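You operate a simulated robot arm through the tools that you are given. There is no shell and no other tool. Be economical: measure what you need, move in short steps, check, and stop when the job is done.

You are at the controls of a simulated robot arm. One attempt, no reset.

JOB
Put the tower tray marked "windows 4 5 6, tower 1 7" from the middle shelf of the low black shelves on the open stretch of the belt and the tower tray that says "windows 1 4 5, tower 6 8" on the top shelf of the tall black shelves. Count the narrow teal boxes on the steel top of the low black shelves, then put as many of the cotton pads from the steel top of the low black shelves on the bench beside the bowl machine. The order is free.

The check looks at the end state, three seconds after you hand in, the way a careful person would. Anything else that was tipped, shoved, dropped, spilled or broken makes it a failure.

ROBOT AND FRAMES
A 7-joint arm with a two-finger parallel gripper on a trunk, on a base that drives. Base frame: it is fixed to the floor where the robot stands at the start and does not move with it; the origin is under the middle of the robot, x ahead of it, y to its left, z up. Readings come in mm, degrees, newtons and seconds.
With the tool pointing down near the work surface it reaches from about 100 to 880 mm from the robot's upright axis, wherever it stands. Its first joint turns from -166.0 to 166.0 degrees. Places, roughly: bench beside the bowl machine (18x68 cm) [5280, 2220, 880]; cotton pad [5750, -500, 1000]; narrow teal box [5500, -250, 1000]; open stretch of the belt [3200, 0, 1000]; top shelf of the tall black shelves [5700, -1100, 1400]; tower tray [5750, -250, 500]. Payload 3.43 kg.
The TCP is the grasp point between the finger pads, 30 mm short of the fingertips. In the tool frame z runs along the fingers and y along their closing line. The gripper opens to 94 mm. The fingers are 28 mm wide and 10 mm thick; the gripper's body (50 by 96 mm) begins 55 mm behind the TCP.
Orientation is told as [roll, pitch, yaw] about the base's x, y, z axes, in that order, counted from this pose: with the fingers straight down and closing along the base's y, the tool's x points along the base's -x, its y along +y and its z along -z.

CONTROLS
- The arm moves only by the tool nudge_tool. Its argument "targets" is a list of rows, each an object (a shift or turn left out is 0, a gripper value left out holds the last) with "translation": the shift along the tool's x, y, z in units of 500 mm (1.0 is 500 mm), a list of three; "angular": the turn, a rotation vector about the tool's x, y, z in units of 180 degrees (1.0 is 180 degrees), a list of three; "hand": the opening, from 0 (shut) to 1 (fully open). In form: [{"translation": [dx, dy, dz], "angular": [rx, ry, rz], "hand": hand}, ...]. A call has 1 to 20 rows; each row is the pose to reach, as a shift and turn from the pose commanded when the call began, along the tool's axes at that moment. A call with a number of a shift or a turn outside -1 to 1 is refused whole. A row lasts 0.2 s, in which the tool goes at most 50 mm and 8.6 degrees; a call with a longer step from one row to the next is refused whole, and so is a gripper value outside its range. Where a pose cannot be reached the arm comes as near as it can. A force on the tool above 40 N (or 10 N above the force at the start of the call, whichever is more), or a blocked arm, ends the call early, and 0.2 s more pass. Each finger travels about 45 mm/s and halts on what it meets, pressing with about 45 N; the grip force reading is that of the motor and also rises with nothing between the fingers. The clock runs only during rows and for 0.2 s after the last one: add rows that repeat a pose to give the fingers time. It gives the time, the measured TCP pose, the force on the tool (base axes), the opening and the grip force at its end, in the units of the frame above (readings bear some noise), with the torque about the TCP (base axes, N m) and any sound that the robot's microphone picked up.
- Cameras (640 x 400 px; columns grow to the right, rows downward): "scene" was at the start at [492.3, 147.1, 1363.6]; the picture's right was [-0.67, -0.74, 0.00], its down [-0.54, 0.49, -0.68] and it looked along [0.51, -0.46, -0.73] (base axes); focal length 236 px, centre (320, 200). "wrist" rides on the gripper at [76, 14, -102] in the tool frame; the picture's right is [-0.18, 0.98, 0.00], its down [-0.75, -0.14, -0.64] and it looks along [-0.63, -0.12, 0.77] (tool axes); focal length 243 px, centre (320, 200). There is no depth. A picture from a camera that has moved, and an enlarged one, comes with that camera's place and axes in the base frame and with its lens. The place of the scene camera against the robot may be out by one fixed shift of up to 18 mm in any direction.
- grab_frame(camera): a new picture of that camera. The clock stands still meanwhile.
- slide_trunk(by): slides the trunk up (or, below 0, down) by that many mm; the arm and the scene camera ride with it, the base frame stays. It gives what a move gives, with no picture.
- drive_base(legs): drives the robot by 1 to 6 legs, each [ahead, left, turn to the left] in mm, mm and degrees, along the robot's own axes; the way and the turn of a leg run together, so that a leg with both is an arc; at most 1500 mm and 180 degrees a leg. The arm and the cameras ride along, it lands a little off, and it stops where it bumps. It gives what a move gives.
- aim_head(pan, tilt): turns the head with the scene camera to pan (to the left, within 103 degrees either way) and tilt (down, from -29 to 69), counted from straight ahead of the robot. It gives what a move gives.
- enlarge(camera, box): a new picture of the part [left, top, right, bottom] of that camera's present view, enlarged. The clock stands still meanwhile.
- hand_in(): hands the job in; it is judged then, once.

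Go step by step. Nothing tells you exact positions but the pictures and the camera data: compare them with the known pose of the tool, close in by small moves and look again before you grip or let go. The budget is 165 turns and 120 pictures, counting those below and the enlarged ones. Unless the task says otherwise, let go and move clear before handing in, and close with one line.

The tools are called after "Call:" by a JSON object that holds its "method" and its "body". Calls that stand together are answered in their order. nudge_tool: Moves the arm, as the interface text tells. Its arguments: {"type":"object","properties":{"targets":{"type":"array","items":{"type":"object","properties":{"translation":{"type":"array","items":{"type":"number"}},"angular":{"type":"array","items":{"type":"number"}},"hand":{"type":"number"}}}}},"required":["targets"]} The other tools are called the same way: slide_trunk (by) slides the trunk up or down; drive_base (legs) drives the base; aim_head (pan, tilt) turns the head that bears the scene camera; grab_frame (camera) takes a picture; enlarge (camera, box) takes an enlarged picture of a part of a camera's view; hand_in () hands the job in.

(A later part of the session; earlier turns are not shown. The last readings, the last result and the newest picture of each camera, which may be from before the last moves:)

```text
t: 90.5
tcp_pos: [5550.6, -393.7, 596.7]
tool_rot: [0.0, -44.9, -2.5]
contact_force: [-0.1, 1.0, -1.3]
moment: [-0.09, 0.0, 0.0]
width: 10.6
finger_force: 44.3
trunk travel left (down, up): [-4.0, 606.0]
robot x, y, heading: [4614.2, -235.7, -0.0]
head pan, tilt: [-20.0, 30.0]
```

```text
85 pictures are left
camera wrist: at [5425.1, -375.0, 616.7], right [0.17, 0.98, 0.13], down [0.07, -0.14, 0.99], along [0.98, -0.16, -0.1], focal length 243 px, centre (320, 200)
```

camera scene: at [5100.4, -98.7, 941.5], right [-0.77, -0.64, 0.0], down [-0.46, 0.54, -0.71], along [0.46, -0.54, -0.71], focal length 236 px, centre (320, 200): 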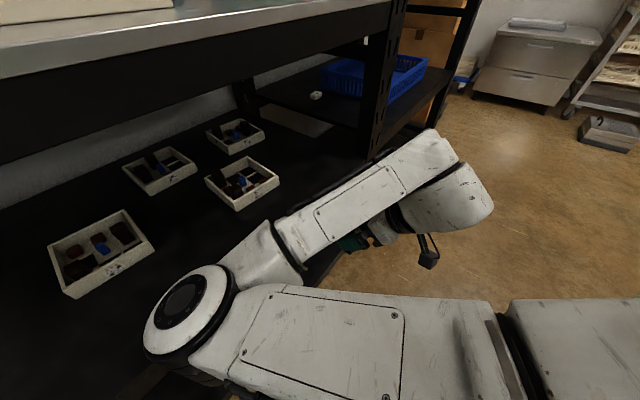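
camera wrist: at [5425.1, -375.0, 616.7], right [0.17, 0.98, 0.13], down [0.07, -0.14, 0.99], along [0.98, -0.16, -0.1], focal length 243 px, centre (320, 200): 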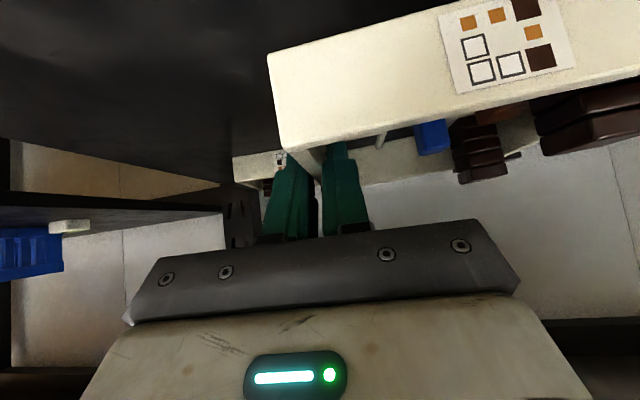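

The tray is light and held, sagging ~3° to the left; I level it with a small roll, then back the base out of the shelf rather than fold the arm.

Call:
{"method": "nudge_tool", "body": {"targets": [{"angular": [-0.004, 0, 0.004]}, {"angular": [-0.008, 0, 0.008]}, {"angular": [-0.0118, 0, 0.0118]}, {"angular": [-0.0118, 0, 0.0118]}]}}

Call:
{"method": "drive_base", "body": {"legs": [[-150, 0, 0], [-200, 0, 0]]}}

Call:
{"method": "aim_head", "body": {"pan": -25, "tilt": 45}}

Call:
{"method": "grab_frame", "body": {"camera": "scene"}}

```text
t: 91.5
tcp_pos: [5550.0, -393.9, 596.8]
tool_rot: [4.2, -45.0, -5.5]
contact_force: [0.5, 0.7, -1.7]
moment: [-0.11, -0.03, -0.03]
width: 10.9
finger_force: 44.6
trunk travel left (down, up): [-4.0, 606.0]
robot x, y, heading: [4618.1, -236.3, 0.0]
head pan, tilt: [-20.0, 30.0]
```

```text
t: 94.1
tcp_pos: [5200.6, -400.2, 596.6]
tool_rot: [4.3, -44.9, -5.7]
contact_force: [-0.5, 0.0, -1.1]
moment: [-0.14, -0.01, -0.01]
width: 10.6
finger_force: 44.8
trunk travel left (down, up): [-4.0, 606.0]
robot x, y, heading: [4264.2, -237.1, -0.3]
head pan, tilt: [-20.0, 30.0]
```

```text
t: 94.9
tcp_pos: [5200.3, -399.9, 597.1]
tool_rot: [4.3, -44.7, -5.7]
contact_force: [-0.2, -0.2, -2.3]
moment: [-0.1, -0.01, 0.0]
width: 10.6
finger_force: 44.7
trunk travel left (down, up): [-4.0, 606.0]
robot x, y, heading: [4266.0, -231.8, -0.5]
head pan, tilt: [-25.0, 45.0]
```

```text
84 pictures are left
camera scene: at [4773.0, -73.2, 941.4], right [-0.43, -0.9, 0.0], down [-0.64, 0.3, -0.71], along [0.64, -0.3, -0.71], focal length 236 px, centre (320, 200)
```

scene: 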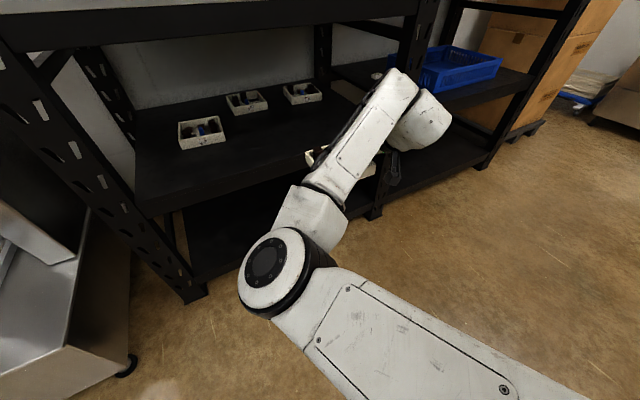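

Out of the shelf with the tray held and the others undisturbed. I raise the trunk to carry height, then draw the hand in.

Call:
{"method": "slide_trunk", "body": {"by": 400}}

Call:
{"method": "nudge_tool", "body": {"targets": [{"translation": [0.01, -0.001, -0.01]}, {"translation": [0.03, -0.002, -0.03]}, {"translation": [0.065, -0.004, -0.065]}, {"translation": [0.105, -0.007, -0.105]}, {"translation": [0.15, -0.01, -0.15]}, {"translation": [0.195, -0.013, -0.195]}, {"translation": [0.235, -0.016, -0.235]}, {"translation": [0.27, -0.018, -0.27]}, {"translation": [0.295, -0.019, -0.297]}, {"translation": [0.31, -0.02, -0.312]}]}}

Call:
{"method": "aim_head", "body": {"pan": -25, "tilt": 40}}

Call:
{"method": "grab_frame", "body": {"camera": "scene"}}

Call:
{"method": "grab_frame", "body": {"camera": "wrist"}}

```text
t: 98.7
tcp_pos: [5200.0, -398.6, 995.7]
tool_rot: [4.2, -44.9, -5.8]
contact_force: [-0.1, 0.0, -1.3]
moment: [-0.09, 0.0, -0.02]
width: 10.8
finger_force: 44.0
trunk travel left (down, up): [-404.0, 206.0]
robot x, y, heading: [4265.5, -235.5, -0.4]
head pan, tilt: [-25.0, 45.0]
```

```text
t: 100.9
tcp_pos: [4977.4, -399.0, 996.2]
tool_rot: [4.2, -44.8, -5.8]
contact_force: [0.1, 1.1, -0.5]
moment: [-0.09, 0.02, 0.01]
width: 10.7
finger_force: 44.5
trunk travel left (down, up): [-404.0, 206.0]
robot x, y, heading: [4264.4, -236.3, -0.1]
head pan, tilt: [-25.0, 45.0]
```

```text
t: 101.5
tcp_pos: [4978.2, -398.4, 996.6]
tool_rot: [4.3, -44.9, -5.8]
contact_force: [-0.5, 0.1, -1.1]
moment: [-0.11, 0.0, 0.0]
width: 10.6
finger_force: 44.0
trunk travel left (down, up): [-404.0, 206.0]
robot x, y, heading: [4265.5, -233.7, -0.3]
head pan, tilt: [-25.0, 40.0]
```

```text
83 pictures are left
camera scene: at [4776.3, -74.8, 1348.6], right [-0.43, -0.9, 0.0], down [-0.58, 0.28, -0.77], along [0.69, -0.33, -0.64], focal length 236 px, centre (320, 200)
```

scene: 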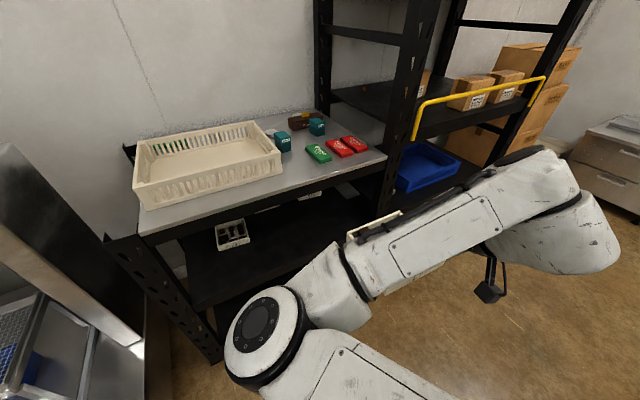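

```text
82 pictures are left
camera wrist: at [4851.9, -379.4, 1016.7], right [0.18, 0.97, 0.18], down [0.07, -0.2, 0.98], along [0.98, -0.16, -0.1], focal length 243 px, centre (320, 200)
```

wrist: 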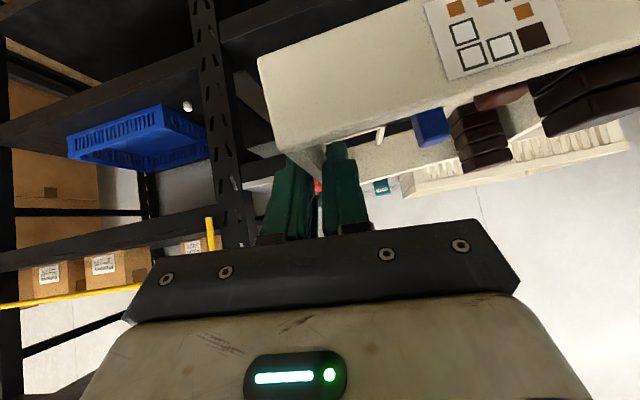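

The tray is level. I raise a bit more and turn left 90°, then look at the belt.

Call:
{"method": "slide_trunk", "body": {"by": 150}}

Call:
{"method": "drive_base", "body": {"legs": [[0, 0, 45], [0, 0, 45]]}}

Call:
{"method": "aim_head", "body": {"pan": 80, "tilt": 35}}

Call:
{"method": "grab_frame", "body": {"camera": "scene"}}

Call:
{"method": "grab_frame", "body": {"camera": "wrist"}}

```text
t: 103.3
tcp_pos: [4977.7, -398.1, 1146.0]
tool_rot: [4.2, -44.9, -5.7]
contact_force: [-0.2, -0.2, -0.9]
moment: [-0.11, 0.0, 0.02]
width: 10.5
finger_force: 44.5
trunk travel left (down, up): [-554.0, 56.0]
robot x, y, heading: [4262.4, -235.9, -0.1]
head pan, tilt: [-25.0, 40.0]
```

```text
t: 107.8
tcp_pos: [4427.1, 476.9, 1146.7]
tool_rot: [4.2, -44.9, 84.0]
contact_force: [0.1, 0.0, -2.1]
moment: [-0.03, -0.1, 0.0]
width: 10.6
finger_force: 44.2
trunk travel left (down, up): [-554.0, 56.0]
robot x, y, heading: [4265.3, -239.6, 89.8]
head pan, tilt: [-25.0, 40.0]
```

```text
t: 109.6
tcp_pos: [4427.8, 477.0, 1146.1]
tool_rot: [4.2, -44.9, 84.1]
contact_force: [0.5, 0.5, -1.5]
moment: [-0.02, -0.12, 0.01]
width: 10.3
finger_force: 44.5
trunk travel left (down, up): [-554.0, 56.0]
robot x, y, heading: [4265.4, -235.5, 89.7]
head pan, tilt: [80.0, 35.0]
```

```text
81 pictures are left
camera scene: at [3977.3, 228.6, 1506.2], right [0.18, 0.98, 0.0], down [0.56, -0.1, -0.82], along [-0.81, 0.15, -0.57], focal length 236 px, centre (320, 200)
```

scene: 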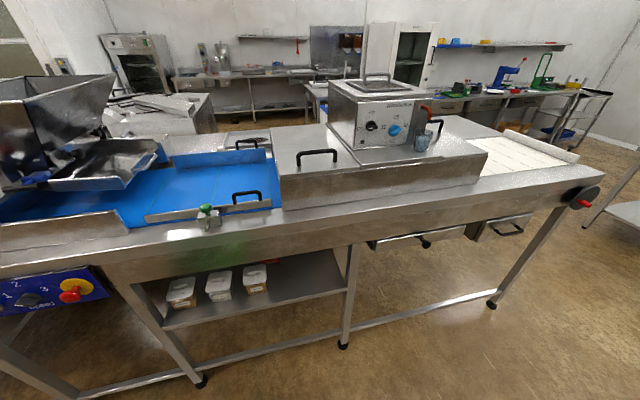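

```text
80 pictures are left
camera wrist: at [4407.3, 350.4, 1166.6], right [-0.97, 0.18, 0.18], down [0.2, 0.07, 0.98], along [0.16, 0.98, -0.1], focal length 243 px, centre (320, 200)
```

wrist: 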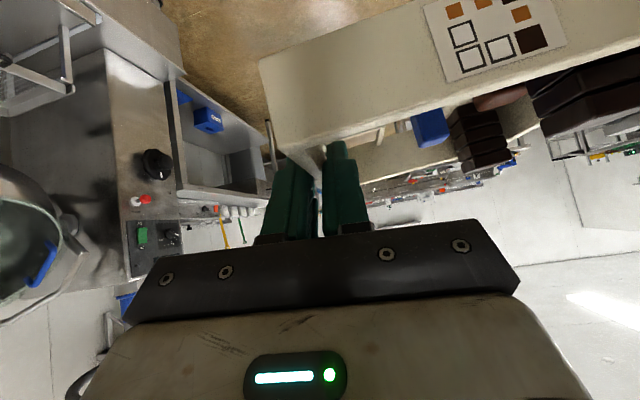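

The blue open belt stretch spans about x 2830–3170, y −350…170, with a guide rail on the near side. I turn the remaining 90° to face the belt.

Call:
{"method": "drive_base", "body": {"legs": [[0, 0, 45], [0, 0, 45.3]]}}

Call:
{"method": "aim_head", "body": {"pan": -10, "tilt": 35}}

Call:
{"method": "grab_frame", "body": {"camera": "scene"}}

```text
t: 114.1
tcp_pos: [3554.3, -65.2, 1146.0]
tool_rot: [4.2, -44.9, 173.4]
contact_force: [0.1, 0.2, -1.3]
moment: [0.1, -0.02, -0.02]
width: 10.6
finger_force: 44.0
trunk travel left (down, up): [-554.0, 56.0]
robot x, y, heading: [4266.9, -238.4, 179.1]
head pan, tilt: [80.0, 35.0]
```

```text
t: 115.8
tcp_pos: [3555.2, -64.8, 1146.1]
tool_rot: [4.2, -44.9, 173.5]
contact_force: [-0.3, -0.2, -2.7]
moment: [0.12, -0.04, -0.01]
width: 10.7
finger_force: 44.3
trunk travel left (down, up): [-554.0, 56.0]
robot x, y, heading: [4263.9, -237.4, 179.3]
head pan, tilt: [-10.0, 35.0]
```

```text
79 pictures are left
camera scene: at [3723.8, -400.8, 1506.2], right [0.19, 0.98, 0.0], down [0.56, -0.11, -0.82], along [-0.8, 0.16, -0.57], focal length 236 px, centre (320, 200)
```

scene: 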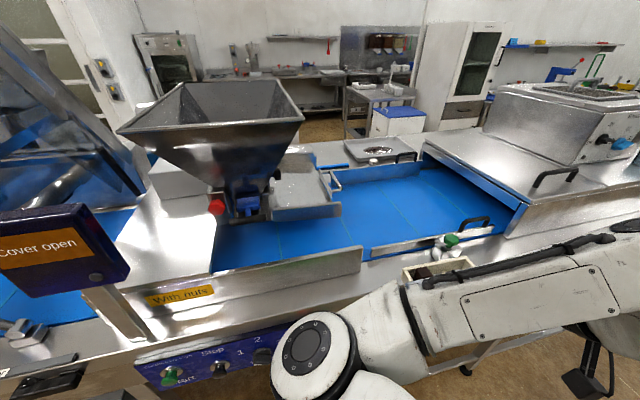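

The belt deck triangulates to z≈1025–1030, open belt about x 2940–3320, y −230…220. I must know my elbow's height before leaning over the deck, so I look at it from another head angle.

Call:
{"method": "aim_head", "body": {"pan": 50, "tilt": 60}}

Call:
{"method": "grab_frame", "body": {"camera": "scene"}}

Call:
{"method": "aim_head", "body": {"pan": -60, "tilt": 55}}

Call:
{"method": "grab_frame", "body": {"camera": "scene"}}

```text
t: 117.1
tcp_pos: [3555.0, -65.6, 1146.7]
tool_rot: [4.2, -45.0, 173.3]
contact_force: [-0.6, -0.1, -1.6]
moment: [0.09, -0.01, 0.04]
width: 10.7
finger_force: 44.8
trunk travel left (down, up): [-554.0, 56.0]
robot x, y, heading: [4267.1, -237.5, 179.2]
head pan, tilt: [50.0, 60.0]
```

```text
78 pictures are left
camera scene: at [3766.4, -467.9, 1471.9], right [-0.75, 0.66, 0.0], down [0.57, 0.65, -0.5], along [-0.33, -0.38, -0.87], focal length 236 px, centre (320, 200)
```

scene: 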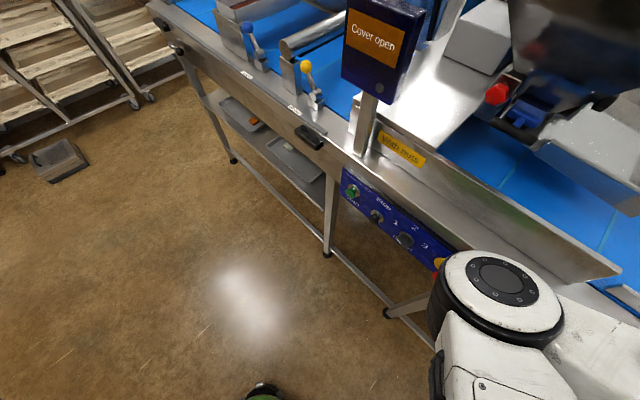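

```text
t: 119.0
tcp_pos: [3554.7, -66.0, 1146.2]
tool_rot: [4.1, -44.9, 173.4]
contact_force: [0.0, -0.2, -2.3]
moment: [0.09, 0.0, -0.01]
width: 10.6
finger_force: 44.2
trunk travel left (down, up): [-554.0, 56.0]
robot x, y, heading: [4260.8, -236.7, 179.2]
head pan, tilt: [-60.0, 55.0]
```

```text
77 pictures are left
camera scene: at [3775.3, -354.6, 1478.0], right [0.87, 0.48, 0.0], down [0.4, -0.72, -0.57], along [-0.28, 0.5, -0.82], focal length 236 px, centre (320, 200)
```

scene: 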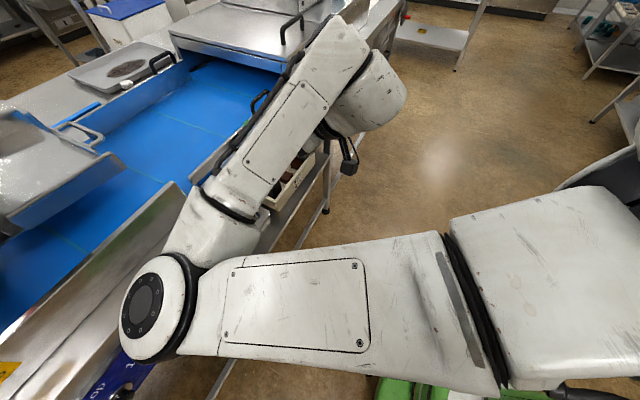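

My elbow's top is at z≈1247, bottom ~1100, so with the trunk raised it clears the deck; I'll keep it away from the feeder chute by standing farther right. Raising trunk and driving in.

Call:
{"method": "slide_trunk", "body": {"by": 54}}

Call:
{"method": "drive_base", "body": {"legs": [[0, -145, 0.8], [165, 0, 0]]}}

Call:
{"method": "aim_head", "body": {"pan": -35, "tilt": 40}}

Call:
{"method": "grab_frame", "body": {"camera": "scene"}}

Call:
{"method": "grab_frame", "body": {"camera": "wrist"}}

```text
t: 119.9
tcp_pos: [3553.9, -64.9, 1200.5]
tool_rot: [4.3, -44.8, 173.4]
contact_force: [-0.9, -0.2, -1.5]
moment: [0.1, -0.02, -0.03]
width: 10.5
finger_force: 44.5
trunk travel left (down, up): [-608.0, 2.0]
robot x, y, heading: [4263.1, -235.6, 179.0]
head pan, tilt: [-60.0, 55.0]
```

```text
t: 122.3
tcp_pos: [3388.1, 68.3, 1200.9]
tool_rot: [4.2, -44.8, 174.4]
contact_force: [-0.8, 0.4, -1.6]
moment: [0.07, -0.02, -0.01]
width: 10.5
finger_force: 44.2
trunk travel left (down, up): [-608.0, 2.0]
robot x, y, heading: [4100.5, -91.7, 180.0]
head pan, tilt: [-60.0, 55.0]
```

```text
t: 123.2
tcp_pos: [3388.6, 67.7, 1200.7]
tool_rot: [4.2, -44.8, 174.4]
contact_force: [-0.5, -0.1, -1.9]
moment: [0.12, 0.0, -0.03]
width: 10.6
finger_force: 44.4
trunk travel left (down, up): [-608.0, 2.0]
robot x, y, heading: [4098.1, -94.8, 179.9]
head pan, tilt: [-35.0, 40.0]
```

```text
76 pictures are left
camera scene: at [3581.0, -230.9, 1552.6], right [0.58, 0.82, 0.0], down [0.53, -0.37, -0.77], along [-0.63, 0.44, -0.64], focal length 236 px, centre (320, 200)
```

scene: 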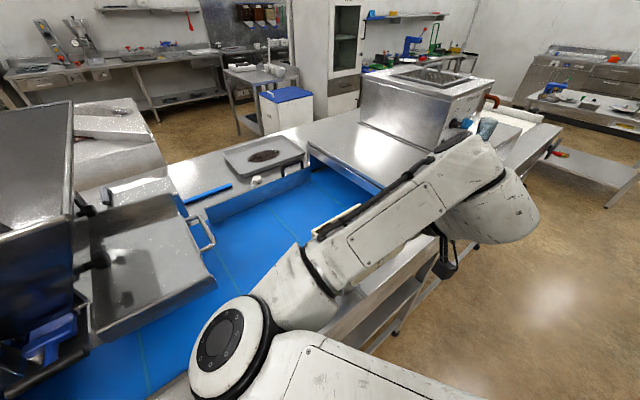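

```text
75 pictures are left
camera wrist: at [3513.7, 48.6, 1220.6], right [-0.18, -0.97, 0.18], down [-0.07, 0.2, 0.98], along [-0.98, 0.16, -0.1], focal length 243 px, centre (320, 200)
```

wrist: 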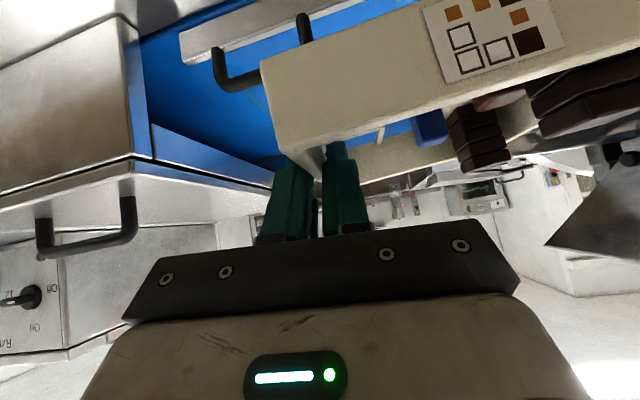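

Tunnel corner is at (3331, 223, z 1136); I shift the hand a bit left (y≈30) for wrist clearance and extend over the belt at the present height.

Call:
{"method": "nudge_tool", "body": {"targets": [{"translation": [-0.01, 0.003, 0.01]}, {"translation": [-0.035, 0.01, 0.036]}, {"translation": [-0.07, 0.019, 0.071]}, {"translation": [-0.11, 0.031, 0.113]}, {"translation": [-0.15, 0.042, 0.154]}, {"translation": [-0.19, 0.053, 0.194]}, {"translation": [-0.23, 0.064, 0.235]}, {"translation": [-0.27, 0.075, 0.276]}, {"translation": [-0.305, 0.085, 0.312]}, {"translation": [-0.335, 0.093, 0.342]}, {"translation": [-0.353, 0.098, 0.361]}, {"translation": [-0.358, 0.0995, 0.366]}]}}

Call:
{"method": "grab_frame", "body": {"camera": "scene"}}

Call:
{"method": "grab_frame", "body": {"camera": "wrist"}}

```text
t: 125.8
tcp_pos: [3130.3, 30.9, 1199.2]
tool_rot: [4.2, -44.8, 174.3]
contact_force: [0.0, -0.6, -2.2]
moment: [0.09, -0.02, -0.03]
width: 10.3
finger_force: 44.1
trunk travel left (down, up): [-608.0, 2.0]
robot x, y, heading: [4100.7, -91.1, 180.0]
head pan, tilt: [-35.0, 40.0]
```

```text
74 pictures are left
camera scene: at [3580.9, -231.0, 1552.6], right [0.58, 0.82, 0.0], down [0.53, -0.37, -0.77], along [-0.63, 0.44, -0.64], focal length 236 px, centre (320, 200)
```

scene: 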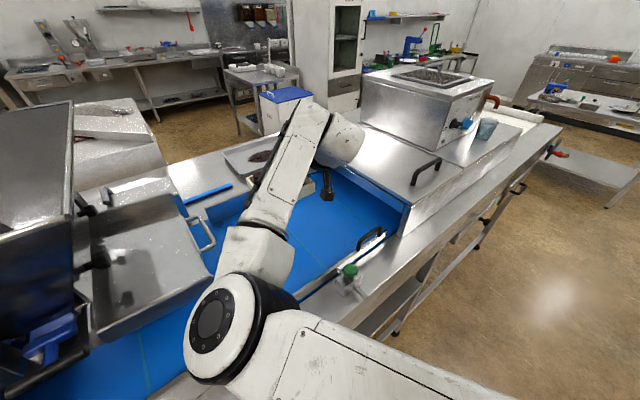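

```text
73 pictures are left
camera wrist: at [3255.2, 10.8, 1220.3], right [-0.18, -0.97, 0.18], down [-0.07, 0.2, 0.98], along [-0.98, 0.16, -0.1], focal length 243 px, centre (320, 200)
```

wrist: 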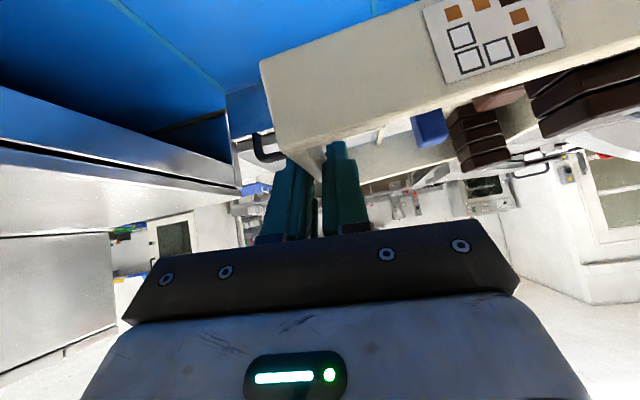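

Above the open belt with room around. I lower 110 mm slowly and look.

Call:
{"method": "nudge_tool", "body": {"targets": [{"translation": [0.01, -0.001, 0.01]}, {"translation": [0.03, -0.002, 0.03]}, {"translation": [0.055, -0.004, 0.055]}, {"translation": [0.085, -0.006, 0.085]}, {"translation": [0.115, -0.009, 0.115]}, {"translation": [0.14, -0.011, 0.14]}, {"translation": [0.155, -0.012, 0.155]}]}}

Call:
{"method": "grab_frame", "body": {"camera": "wrist"}}

Call:
{"method": "aim_head", "body": {"pan": -60, "tilt": 30}}

Call:
{"method": "grab_frame", "body": {"camera": "scene"}}

```text
t: 127.4
tcp_pos: [3130.3, 30.9, 1089.4]
tool_rot: [4.3, -44.9, 174.3]
contact_force: [-0.3, -0.8, -1.4]
moment: [0.11, 0.0, 0.03]
width: 10.7
finger_force: 44.6
trunk travel left (down, up): [-608.0, 2.0]
robot x, y, heading: [4104.2, -89.3, 179.8]
head pan, tilt: [-35.0, 40.0]
```

```text
72 pictures are left
camera wrist: at [3255.4, 11.5, 1109.9], right [-0.17, -0.97, 0.18], down [-0.07, 0.2, 0.98], along [-0.98, 0.16, -0.1], focal length 243 px, centre (320, 200)
```

wrist: 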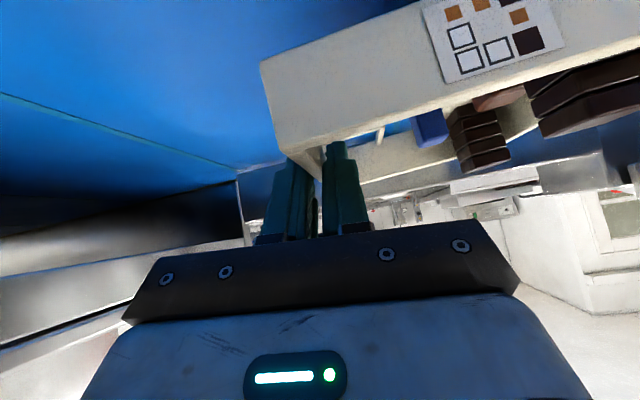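

```text
t: 128.3
tcp_pos: [3130.6, 31.2, 1090.3]
tool_rot: [4.2, -44.8, 174.3]
contact_force: [0.0, 0.5, -1.0]
moment: [0.13, -0.01, 0.03]
width: 10.6
finger_force: 44.2
trunk travel left (down, up): [-608.0, 2.0]
robot x, y, heading: [4100.9, -92.0, 180.0]
head pan, tilt: [-60.0, 30.0]
```

```text
71 pictures are left
camera scene: at [3605.3, -201.5, 1568.0], right [0.87, 0.5, 0.0], down [0.25, -0.43, -0.87], along [-0.43, 0.75, -0.5], focal length 236 px, centre (320, 200)
```

scene: 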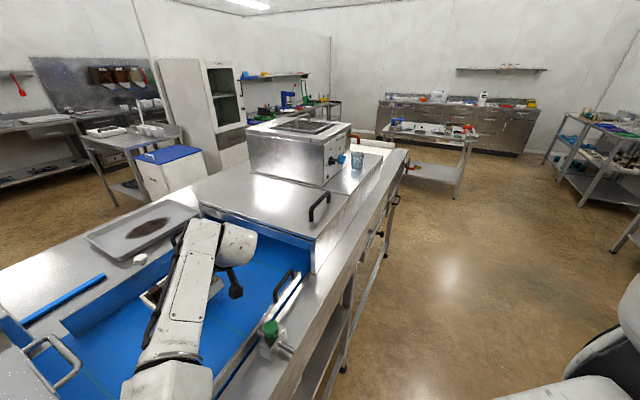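

Clear all around. I descend in small steps watching the force for touchdown.

Call:
{"method": "nudge_tool", "body": {"targets": [{"translation": [0.006, 0, 0.006]}, {"translation": [0.013, -0.001, 0.013]}, {"translation": [0.018, -0.001, 0.018]}, {"translation": [0.018, -0.001, 0.018]}]}}

Call:
{"method": "nudge_tool", "body": {"targets": [{"translation": [0.004, 0, 0.004]}, {"translation": [0.0071, 0, 0.0071]}, {"translation": [0.0071, 0, 0.0071]}]}}

Call:
{"method": "nudge_tool", "body": {"targets": [{"translation": [0.003, 0, 0.003]}, {"translation": [0.0057, 0, 0.0057]}, {"translation": [0.0057, 0, 0.0057]}]}}

Call:
{"method": "grab_frame", "body": {"camera": "wrist"}}

```text
t: 129.3
tcp_pos: [3130.8, 30.7, 1077.4]
tool_rot: [4.2, -44.8, 174.3]
contact_force: [-0.7, 0.5, -1.5]
moment: [0.09, -0.03, -0.02]
width: 10.8
finger_force: 44.8
trunk travel left (down, up): [-608.0, 2.0]
robot x, y, heading: [4101.2, -91.5, 179.8]
head pan, tilt: [-60.0, 30.0]
```

```text
t: 130.1
tcp_pos: [3130.9, 30.4, 1072.2]
tool_rot: [4.2, -44.8, 174.4]
contact_force: [-0.1, -0.1, -1.2]
moment: [0.09, 0.0, 0.03]
width: 10.5
finger_force: 43.9
trunk travel left (down, up): [-608.0, 2.0]
robot x, y, heading: [4103.8, -90.6, 180.1]
head pan, tilt: [-60.0, 30.0]
```

```text
t: 130.9
tcp_pos: [3130.5, 28.8, 1068.7]
tool_rot: [4.2, -44.8, 174.4]
contact_force: [-0.6, 0.1, -1.9]
moment: [0.14, -0.03, 0.04]
width: 10.5
finger_force: 44.6
trunk travel left (down, up): [-608.0, 2.0]
robot x, y, heading: [4103.9, -90.9, 179.9]
head pan, tilt: [-60.0, 30.0]
```

```text
70 pictures are left
camera wrist: at [3255.7, 9.7, 1088.4], right [-0.18, -0.97, 0.18], down [-0.07, 0.2, 0.98], along [-0.98, 0.16, -0.1], focal length 243 px, centre (320, 200)
```

wrist: 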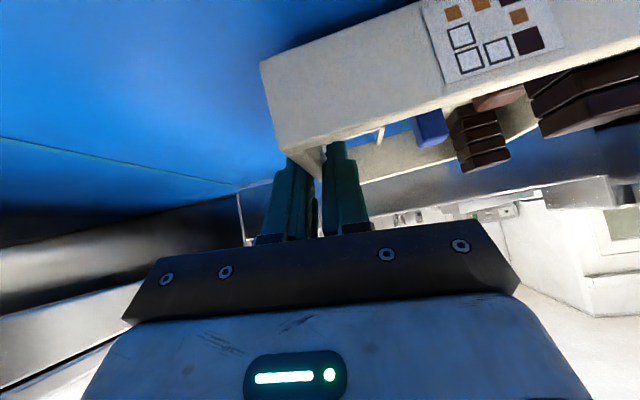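

The belt seam parallax gives belt z≈1023, so contact near TCP z 1063. A few more small steps.

Call:
{"method": "nudge_tool", "body": {"targets": [{"translation": [0.003, 0, 0.003]}, {"translation": [0.005, 0, 0.005]}, {"translation": [0.005, 0, 0.005]}]}}

Call:
{"method": "nudge_tool", "body": {"targets": [{"translation": [0.0028, 0, 0.0028]}, {"translation": [0.0028, 0, 0.0028]}]}}

Call:
{"method": "nudge_tool", "body": {"targets": [{"translation": [0.0028, 0, 0.0028]}, {"translation": [0.0028, 0, 0.0028]}]}}

```text
t: 131.7
tcp_pos: [3130.9, 28.3, 1065.1]
tool_rot: [4.1, -44.7, 174.3]
contact_force: [0.1, -0.3, -1.5]
moment: [0.08, 0.0, 0.03]
width: 10.4
finger_force: 44.0
trunk travel left (down, up): [-608.0, 2.0]
robot x, y, heading: [4102.4, -91.4, 179.7]
head pan, tilt: [-60.0, 30.0]
```

```text
t: 132.3
tcp_pos: [3131.9, 28.8, 1062.1]
tool_rot: [4.2, -44.7, 174.4]
contact_force: [-0.2, 0.7, -1.2]
moment: [0.05, 0.0, 0.0]
width: 10.6
finger_force: 44.1
trunk travel left (down, up): [-608.0, 2.0]
robot x, y, heading: [4101.5, -92.8, 180.0]
head pan, tilt: [-60.0, 30.0]
```

```text
t: 132.9
tcp_pos: [3131.3, 30.0, 1060.8]
tool_rot: [4.2, -44.7, 174.4]
contact_force: [0.4, 0.5, -1.0]
moment: [0.04, 0.0, 0.0]
width: 10.4
finger_force: 44.1
trunk travel left (down, up): [-608.0, 2.0]
robot x, y, heading: [4099.9, -89.1, 179.8]
head pan, tilt: [-60.0, 30.0]
```

The moment is falling: the far edge is touching. Two more small steps.

Call:
{"method": "nudge_tool", "body": {"targets": [{"translation": [0.0028, 0, 0.0028]}, {"translation": [0.0028, 0, 0.0028]}]}}

Call:
{"method": "nudge_tool", "body": {"targets": [{"translation": [0.0028, 0, 0.0028]}, {"translation": [0.0028, 0, 0.0028]}]}}

Call:
{"method": "grab_frame", "body": {"camera": "wrist"}}

```text
t: 133.5
tcp_pos: [3132.0, 29.6, 1058.1]
tool_rot: [4.2, -44.8, 174.4]
contact_force: [0.4, 0.4, -1.6]
moment: [0.06, 0.01, 0.05]
width: 10.4
finger_force: 44.2
trunk travel left (down, up): [-608.0, 2.0]
robot x, y, heading: [4104.9, -91.2, 179.8]
head pan, tilt: [-60.0, 30.0]
```

```text
t: 134.1
tcp_pos: [3129.6, 29.4, 1057.9]
tool_rot: [4.2, -44.9, 174.4]
contact_force: [0.6, -0.9, 6.3]
moment: [0.02, 0.01, 0.01]
width: 10.6
finger_force: 44.6
trunk travel left (down, up): [-608.0, 2.0]
robot x, y, heading: [4101.7, -89.5, 179.8]
head pan, tilt: [-60.0, 30.0]
```

```text
69 pictures are left
camera wrist: at [3255.7, 9.3, 1077.9], right [-0.17, -0.97, 0.18], down [-0.07, 0.2, 0.98], along [-0.98, 0.16, -0.1], focal length 243 px, centre (320, 200)
```

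wrist: 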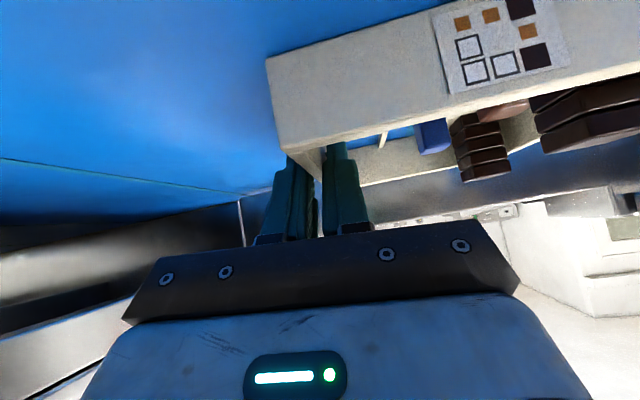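

Touchdown (+6 N, tray flat). I open partly, then rise vertically.

Call:
{"method": "nudge_tool", "body": {"targets": [{"hand": 0.15}, {"hand": 0.2}, {"hand": 0.27}, {"hand": 0.3}, {"hand": 0.3}]}}

Call:
{"method": "nudge_tool", "body": {"targets": [{"translation": [-0.02, 0.0015, -0.02]}, {"translation": [-0.05, 0.004, -0.05]}, {"translation": [-0.09, 0.007, -0.09]}, {"translation": [-0.14, 0.01, -0.14]}, {"translation": [-0.19, 0.014, -0.19]}]}}

Call:
{"method": "grab_frame", "body": {"camera": "wrist"}}

```text
t: 135.3
tcp_pos: [3131.0, 28.9, 1057.2]
tool_rot: [4.2, -44.8, 174.4]
contact_force: [-0.4, -0.1, 0.1]
moment: [0.01, -0.01, -0.02]
width: 28.1
finger_force: 0.0
trunk travel left (down, up): [-608.0, 2.0]
robot x, y, heading: [4103.8, -92.8, 180.1]
head pan, tilt: [-60.0, 30.0]
```

```text
t: 136.5
tcp_pos: [3130.8, 29.6, 1190.7]
tool_rot: [4.2, -44.9, 174.4]
contact_force: [-1.2, 0.0, -0.6]
moment: [0.01, -0.03, 0.02]
width: 27.9
finger_force: 0.0
trunk travel left (down, up): [-608.0, 2.0]
robot x, y, heading: [4101.8, -89.6, 180.0]
head pan, tilt: [-60.0, 30.0]
```

```text
68 pictures are left
camera wrist: at [3256.1, 9.9, 1211.8], right [-0.18, -0.97, 0.18], down [-0.07, 0.2, 0.98], along [-0.98, 0.16, -0.1], focal length 243 px, centre (320, 200)
```

wrist: 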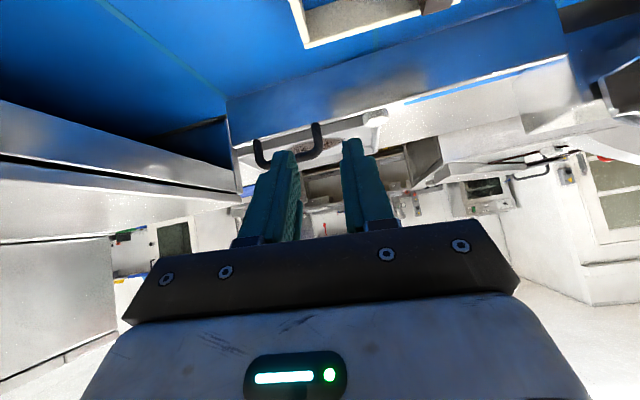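

The tray stands on the belt. I retract the hand back over the table edge and check with the head camera.

Call:
{"method": "nudge_tool", "body": {"targets": [{"translation": [0.05, -0.014, -0.051]}, {"translation": [0.11, -0.031, -0.113]}, {"translation": [0.17, -0.047, -0.174]}, {"translation": [0.23, -0.064, -0.235]}, {"translation": [0.29, -0.08, -0.296]}, {"translation": [0.34, -0.095, -0.347]}, {"translation": [0.358, -0.0995, -0.366]}]}}

Call:
{"method": "drive_base", "body": {"legs": [[-165, 0, 0]]}}

Call:
{"method": "aim_head", "body": {"pan": -25, "tilt": 38}}

Call:
{"method": "grab_frame", "body": {"camera": "scene"}}

```text
t: 138.1
tcp_pos: [3389.5, 67.3, 1191.0]
tool_rot: [4.3, -44.8, 174.4]
contact_force: [-0.1, 1.0, -0.7]
moment: [0.01, 0.02, -0.05]
width: 28.1
finger_force: 0.1
trunk travel left (down, up): [-608.0, 2.0]
robot x, y, heading: [4102.0, -92.2, 179.9]
head pan, tilt: [-60.0, 30.0]
```

```text
t: 139.5
tcp_pos: [3553.7, 67.8, 1191.0]
tool_rot: [4.2, -44.8, 174.4]
contact_force: [0.3, 0.2, -0.2]
moment: [0.01, -0.01, 0.0]
width: 28.1
finger_force: 0.0
trunk travel left (down, up): [-608.0, 2.0]
robot x, y, heading: [4268.2, -91.2, 180.0]
head pan, tilt: [-60.0, 30.0]
```

```text
t: 140.5
tcp_pos: [3553.1, 66.4, 1190.1]
tool_rot: [4.2, -44.9, 174.3]
contact_force: [0.8, 0.3, 0.1]
moment: [-0.01, 0.02, -0.02]
width: 28.2
finger_force: 0.2
trunk travel left (down, up): [-608.0, 2.0]
robot x, y, heading: [4264.9, -90.3, 179.7]
head pan, tilt: [-25.0, 38.0]
```

```text
67 pictures are left
camera scene: at [3737.4, -243.1, 1555.7], right [0.43, 0.9, 0.0], down [0.56, -0.26, -0.79], along [-0.71, 0.34, -0.62], focal length 236 px, centre (320, 200)
```

scene: 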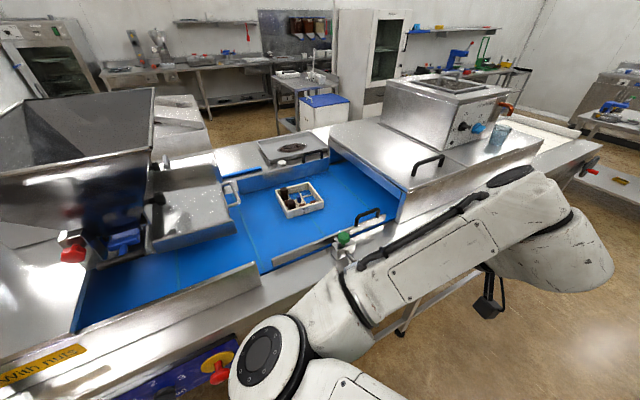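

The tray sits neatly on the belt. Now I turn back to the shelves for the rear-left tray.

Call:
{"method": "drive_base", "body": {"legs": [[0, 0, -90], [0, 0, -90], [130, -25, 0]]}}

Call:
{"method": "slide_trunk", "body": {"by": -400}}

Call:
{"method": "slide_trunk", "body": {"by": -168}}

Call:
{"method": "nudge_tool", "body": {"targets": [{"angular": [-0.0026, 0, -0.015]}, {"angular": [-0.0052, 0, -0.029]}, {"angular": [-0.0052, 0, -0.029]}]}}

Call:
{"method": "aim_head", "body": {"pan": 10, "tilt": 28}}

Call:
{"method": "grab_frame", "body": {"camera": "scene"}}

```text
t: 149.5
tcp_pos: [5109.3, -282.6, 1191.2]
tool_rot: [4.3, -44.8, -6.2]
contact_force: [0.5, -0.6, -0.6]
moment: [-0.01, 0.01, 0.01]
width: 27.8
finger_force: 0.1
trunk travel left (down, up): [-608.0, 2.0]
robot x, y, heading: [4398.8, -119.4, -0.7]
head pan, tilt: [-25.0, 38.0]
```

```text
t: 153.3
tcp_pos: [5108.8, -282.5, 791.9]
tool_rot: [4.3, -44.7, -6.1]
contact_force: [0.1, -1.1, -0.2]
moment: [0.01, 0.02, -0.02]
width: 28.5
finger_force: 0.0
trunk travel left (down, up): [-208.0, 402.0]
robot x, y, heading: [4397.1, -118.2, -0.5]
head pan, tilt: [-25.0, 38.0]
```

```text
t: 155.2
tcp_pos: [5108.5, -282.9, 622.7]
tool_rot: [4.2, -44.9, -6.1]
contact_force: [1.3, 0.7, -0.6]
moment: [-0.04, 0.0, -0.01]
width: 28.4
finger_force: 0.1
trunk travel left (down, up): [-40.0, 570.0]
robot x, y, heading: [4395.7, -118.7, -0.7]
head pan, tilt: [-25.0, 38.0]
```

```text
t: 156.0
tcp_pos: [5108.5, -282.4, 622.1]
tool_rot: [-0.1, -45.0, 1.4]
contact_force: [-0.2, -0.2, 0.0]
moment: [0.01, 0.01, 0.0]
width: 28.3
finger_force: 0.1
trunk travel left (down, up): [-40.0, 570.0]
robot x, y, heading: [4397.4, -116.9, -0.6]
head pan, tilt: [-25.0, 38.0]
```

```text
t: 157.0
tcp_pos: [5108.9, -284.1, 622.7]
tool_rot: [-0.1, -45.0, 1.2]
contact_force: [-0.7, 0.6, -0.2]
moment: [0.02, 0.01, 0.02]
width: 28.2
finger_force: 0.1
trunk travel left (down, up): [-40.0, 570.0]
robot x, y, heading: [4394.8, -113.6, -0.5]
head pan, tilt: [10.0, 28.0]
```

```text
66 pictures are left
camera scene: at [4921.8, 92.6, 1003.2], right [0.16, -0.99, 0.0], down [-0.46, -0.08, -0.88], along [0.87, 0.14, -0.47], focal length 236 px, centre (320, 200)
```

scene: 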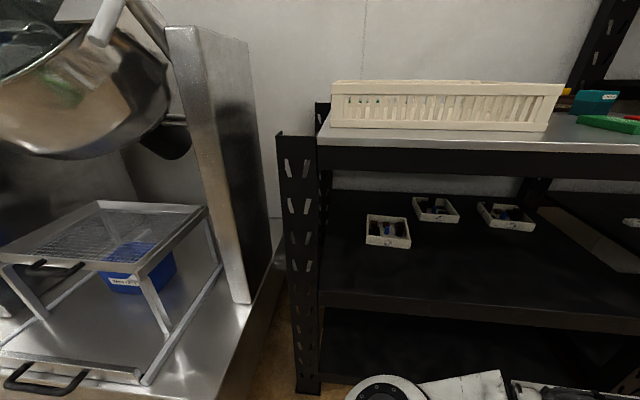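

Shelf view is clear. I drive ahead so the hand enters the shelf above the tray lane.

Call:
{"method": "drive_base", "body": {"legs": [[200, 0, 0.5], [150, 0, 0]]}}

Call:
{"method": "grab_frame", "body": {"camera": "wrist"}}

Call:
{"method": "enlarge", "body": {"camera": "wrist", "box": [200, 60, 520, 260]}}

```text
t: 159.6
tcp_pos: [5451.5, -282.5, 614.7]
tool_rot: [0.8, -44.5, -0.2]
contact_force: [0.3, -0.4, -0.5]
moment: [-0.01, 0.03, 0.03]
width: 28.2
finger_force: 0.0
trunk travel left (down, up): [-40.0, 570.0]
robot x, y, heading: [4749.0, -119.5, -0.1]
head pan, tilt: [10.0, 28.0]
```

```text
65 pictures are left
camera wrist: at [5324.9, -270.7, 635.1], right [0.13, 0.98, 0.14], down [0.09, -0.15, 0.98], along [0.99, -0.11, -0.11], focal length 243 px, centre (320, 200)
```

wrist: 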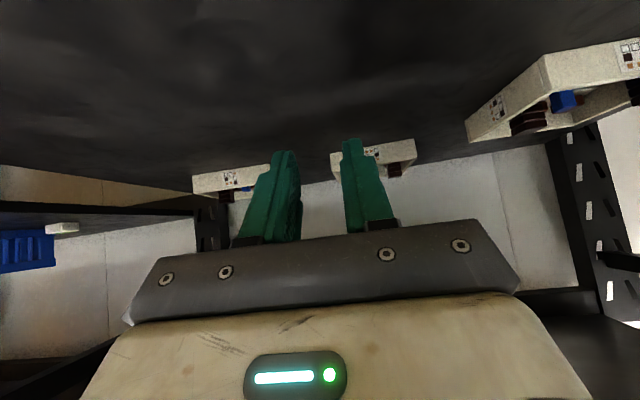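

```text
2.00 times, centred on (360, 160) of wrist
camera zoom: at [5324.9, -270.7, 635.1], right [0.13, 0.98, 0.14], down [0.09, -0.15, 0.98], along [0.99, -0.11, -0.11], focal length 485 px, centre (240, 280)
```

zoom: 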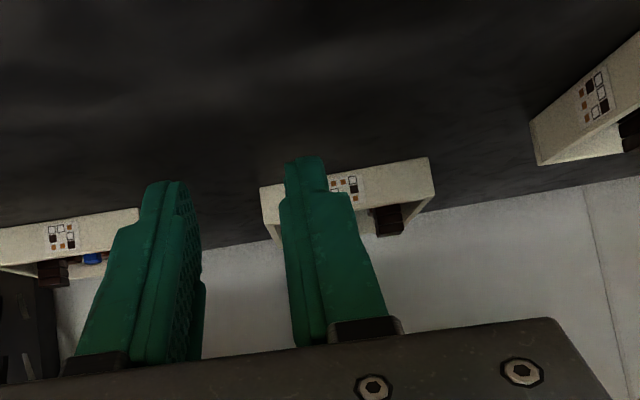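

The hand pose shifted slightly (8 mm lower, 1° turned) during the drive, hinting at a touch somewhere. I look at the elbow.

Call:
{"method": "aim_head", "body": {"pan": -20, "tilt": 60}}

Call:
{"method": "grab_frame", "body": {"camera": "scene"}}

```text
t: 160.6
tcp_pos: [5450.4, -282.6, 613.8]
tool_rot: [1.0, -44.4, -0.6]
contact_force: [0.0, -0.2, 0.3]
moment: [0.02, -0.01, 0.02]
width: 28.3
finger_force: 0.0
trunk travel left (down, up): [-40.0, 570.0]
robot x, y, heading: [4744.3, -123.2, -0.6]
head pan, tilt: [-20.0, 60.0]
```

```text
63 pictures are left
camera scene: at [5243.9, 55.2, 957.4], right [-0.35, -0.94, 0.0], down [-0.81, 0.3, -0.5], along [0.47, -0.17, -0.87], focal length 236 px, centre (320, 200)
```

scene: 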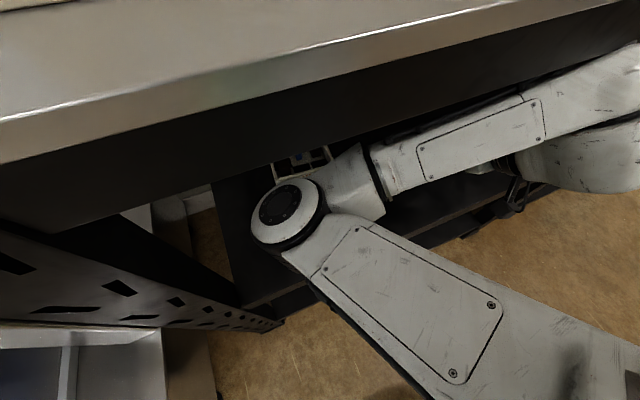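

The forearm/wrist is pressing lightly against the underside of the top's front beam. I lower the trunk to relieve it and check the pose.

Call:
{"method": "slide_trunk", "body": {"by": -36}}

Call:
{"method": "nudge_tool", "body": {"targets": [{"translation": [0, 0, 0]}]}}

Call:
{"method": "grab_frame", "body": {"camera": "scene"}}

```text
t: 161.3
tcp_pos: [5451.4, -283.9, 580.8]
tool_rot: [0.9, -44.6, -0.5]
contact_force: [0.5, -0.9, 0.8]
moment: [0.02, -0.04, 0.01]
width: 28.4
finger_force: 0.0
trunk travel left (down, up): [-4.0, 606.0]
robot x, y, heading: [4745.4, -121.7, -0.4]
head pan, tilt: [-20.0, 60.0]
```

```text
t: 161.8
tcp_pos: [5452.4, -283.4, 580.9]
tool_rot: [0.9, -44.5, -0.2]
contact_force: [0.7, -0.2, -0.3]
moment: [0.02, -0.01, 0.03]
width: 28.2
finger_force: 0.0
trunk travel left (down, up): [-4.0, 606.0]
robot x, y, heading: [4748.2, -118.3, -0.2]
head pan, tilt: [-20.0, 60.0]
```

```text
62 pictures are left
camera scene: at [5243.1, 54.8, 922.0], right [-0.35, -0.94, 0.0], down [-0.81, 0.3, -0.5], along [0.47, -0.17, -0.87], focal length 236 px, centre (320, 200)
```

scene: 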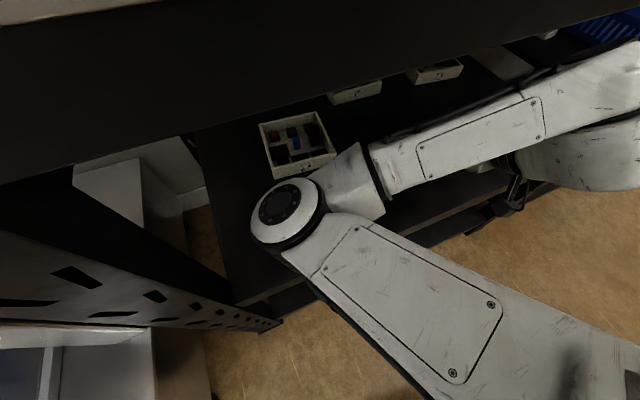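

Freed. The rear-left tray's right wall measures at y≈−281, x 5719–5857. I extend forward and slightly up.

Call:
{"method": "nudge_tool", "body": {"targets": [{"translation": [-0.05, 0, 0.03], "angular": [0.0012, 0, -0.0012]}, {"translation": [-0.11, 0, 0.08], "angular": [0.0025, 0, -0.0025]}, {"translation": [-0.17, 0, 0.13], "angular": [0.0025, 0, -0.0025]}, {"translation": [-0.22, 0, 0.175], "angular": [0.0025, 0, -0.0025]}, {"translation": [-0.235, 0, 0.189], "angular": [0.0025, 0, -0.0025]}]}}

Call:
{"method": "grab_frame", "body": {"camera": "scene"}}

Call:
{"method": "grab_frame", "body": {"camera": "wrist"}}

```text
t: 162.9
tcp_pos: [5601.3, -285.3, 595.0]
tool_rot: [0.0, -44.5, 0.3]
contact_force: [0.2, 0.8, 0.4]
moment: [0.01, 0.01, 0.03]
width: 28.1
finger_force: 0.1
trunk travel left (down, up): [-4.0, 606.0]
robot x, y, heading: [4746.9, -120.4, -0.2]
head pan, tilt: [-20.0, 60.0]
```

```text
61 pictures are left
camera scene: at [5243.1, 54.8, 921.9], right [-0.35, -0.94, 0.0], down [-0.81, 0.3, -0.5], along [0.47, -0.17, -0.87], focal length 236 px, centre (320, 200)
```

scene: 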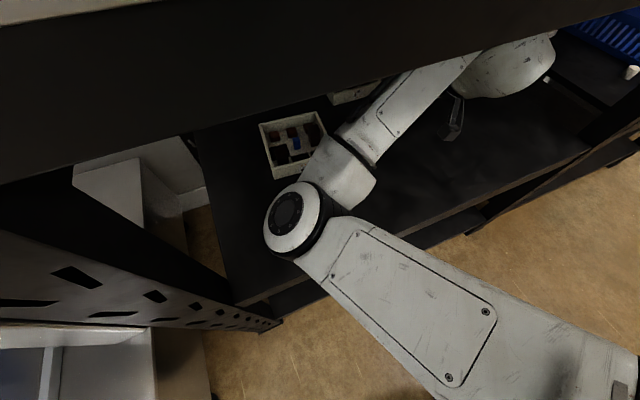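

```text
60 pictures are left
camera wrist: at [5475.7, -270.9, 615.9], right [0.13, 0.98, 0.13], down [0.09, -0.14, 0.99], along [0.99, -0.11, -0.1], focal length 243 px, centre (320, 200)
```

wrist: 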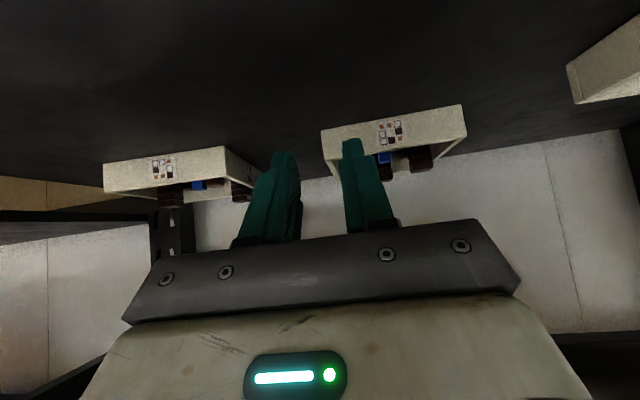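

The forearm would pass close to the front-left tray when extending, so I shift the base 90 mm to the right and bring the hand back left to gain clearance.

Call:
{"method": "drive_base", "body": {"legs": [[0, -90, 0]]}}

Call:
{"method": "nudge_tool", "body": {"targets": [{"translation": [0, 0.05, 0]}, {"translation": [0, 0.11, 0]}, {"translation": [0, 0.16, 0]}, {"translation": [0, 0.188, 0]}, {"translation": [0, 0.188, 0]}]}}

Call:
{"method": "grab_frame", "body": {"camera": "scene"}}

```text
t: 164.1
tcp_pos: [5603.3, -371.8, 595.6]
tool_rot: [0.0, -44.5, 0.5]
contact_force: [-0.5, 0.7, 0.0]
moment: [0.0, -0.01, 0.0]
width: 28.0
finger_force: 0.1
trunk travel left (down, up): [-4.0, 606.0]
robot x, y, heading: [4746.3, -213.3, -0.2]
head pan, tilt: [-20.0, 60.0]
```

```text
t: 165.2
tcp_pos: [5601.2, -279.5, 595.0]
tool_rot: [0.0, -44.5, 0.2]
contact_force: [0.7, 0.3, -0.4]
moment: [-0.04, 0.0, -0.01]
width: 28.1
finger_force: 0.2
trunk travel left (down, up): [-4.0, 606.0]
robot x, y, heading: [4745.5, -210.6, -0.4]
head pan, tilt: [-20.0, 60.0]
```

```text
59 pictures are left
camera scene: at [5242.5, -34.0, 921.9], right [-0.35, -0.94, 0.0], down [-0.81, 0.3, -0.5], along [0.47, -0.17, -0.87], focal length 236 px, centre (320, 200)
```

scene: 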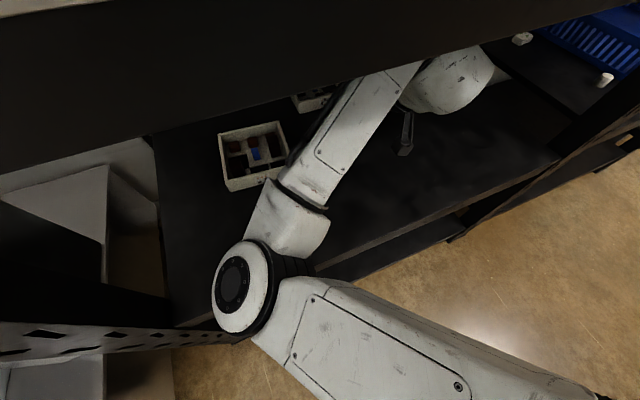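

Forearm edge is ~60 mm from the front-left tray's corner. I extend in steps and watch.

Call:
{"method": "nudge_tool", "body": {"targets": [{"translation": [-0.05, 0, 0.05]}, {"translation": [-0.1, 0, 0.1]}, {"translation": [-0.128, 0, 0.124]}, {"translation": [-0.128, 0, 0.124]}]}}

Call:
{"method": "grab_frame", "body": {"camera": "scene"}}

Call:
{"method": "grab_frame", "body": {"camera": "wrist"}}

```text
t: 166.2
tcp_pos: [5691.4, -278.8, 595.7]
tool_rot: [0.0, -44.5, 0.5]
contact_force: [0.1, -0.1, 0.2]
moment: [0.0, -0.02, 0.04]
width: 28.1
finger_force: 0.2
trunk travel left (down, up): [-4.0, 606.0]
robot x, y, heading: [4745.6, -212.2, -0.2]
head pan, tilt: [-20.0, 60.0]
```

```text
58 pictures are left
camera scene: at [5242.5, -34.0, 921.9], right [-0.35, -0.94, 0.0], down [-0.81, 0.3, -0.5], along [0.47, -0.17, -0.87], focal length 236 px, centre (320, 200)
```

scene: 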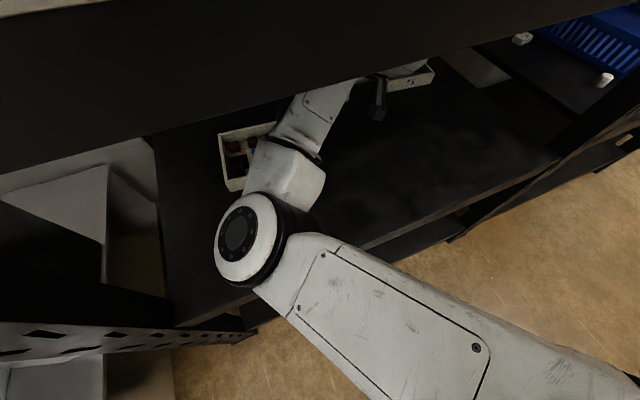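

```text
57 pictures are left
camera wrist: at [5564.7, -265.8, 616.3], right [0.13, 0.98, 0.13], down [0.09, -0.14, 0.99], along [0.99, -0.11, -0.1], focal length 243 px, centre (320, 200)
```

wrist: 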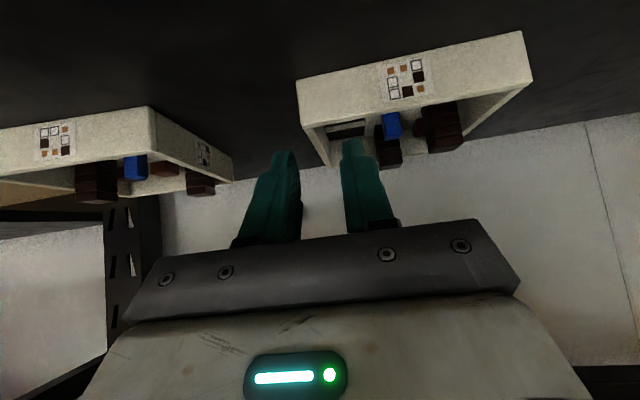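

The forearm would overhang the front-left tray at full extension; geometry says a base about 120 mm farther right clears it. I retract a little, shift the base, and re-extend.

Call:
{"method": "nudge_tool", "body": {"targets": [{"translation": [0.05, 0, -0.05]}, {"translation": [0.1, 0, -0.1]}, {"translation": [0.128, 0, -0.124]}]}}

Call:
{"method": "drive_base", "body": {"legs": [[0, -120, 0.3]]}}

Call:
{"method": "nudge_tool", "body": {"targets": [{"translation": [0, 0.05, 0]}, {"translation": [0, 0.12, 0]}, {"translation": [0, 0.19, 0]}, {"translation": [0, 0.235, 0]}, {"translation": [0, 0.235, 0]}]}}

Call:
{"method": "nudge_tool", "body": {"targets": [{"translation": [-0.05, 0, 0.05]}, {"translation": [-0.1, 0, 0.1]}, {"translation": [-0.15, 0, 0.146]}, {"translation": [-0.15, 0, 0.146]}]}}

Call:
{"method": "grab_frame", "body": {"camera": "scene"}}

```text
t: 167.1
tcp_pos: [5600.6, -278.8, 595.9]
tool_rot: [0.0, -44.6, 0.3]
contact_force: [-0.3, -0.4, -1.4]
moment: [-0.05, 0.02, 0.01]
width: 28.0
finger_force: 0.1
trunk travel left (down, up): [-4.0, 606.0]
robot x, y, heading: [4742.8, -206.3, -0.3]
head pan, tilt: [-20.0, 60.0]
```

```text
t: 168.3
tcp_pos: [5600.8, -394.0, 595.2]
tool_rot: [0.0, -44.4, 0.6]
contact_force: [0.0, -0.7, -0.4]
moment: [-0.02, 0.03, 0.0]
width: 28.3
finger_force: 0.1
trunk travel left (down, up): [-4.0, 606.0]
robot x, y, heading: [4744.4, -325.8, -0.1]
head pan, tilt: [-20.0, 60.0]
```

```text
t: 169.5
tcp_pos: [5599.8, -276.3, 593.4]
tool_rot: [0.0, -44.5, 0.5]
contact_force: [-0.4, 0.1, -0.3]
moment: [-0.01, -0.04, -0.02]
width: 28.4
finger_force: 0.1
trunk travel left (down, up): [-4.0, 606.0]
robot x, y, heading: [4745.6, -325.7, -0.0]
head pan, tilt: [-20.0, 60.0]
```

```text
t: 170.5
tcp_pos: [5705.7, -274.2, 594.3]
tool_rot: [0.1, -44.4, 0.6]
contact_force: [0.2, 0.4, 0.1]
moment: [-0.01, -0.03, -0.02]
width: 28.0
finger_force: 0.0
trunk travel left (down, up): [-4.0, 606.0]
robot x, y, heading: [4748.4, -334.2, -0.1]
head pan, tilt: [-20.0, 60.0]
```

```text
56 pictures are left
camera scene: at [5241.4, -151.7, 921.9], right [-0.34, -0.94, 0.0], down [-0.81, 0.3, -0.5], along [0.47, -0.17, -0.87], focal length 236 px, centre (320, 200)
```

scene: 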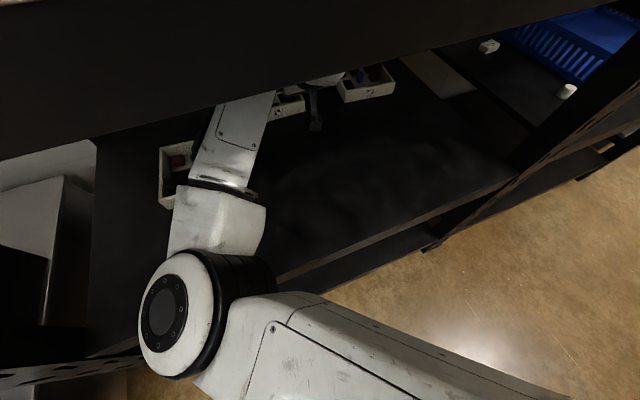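

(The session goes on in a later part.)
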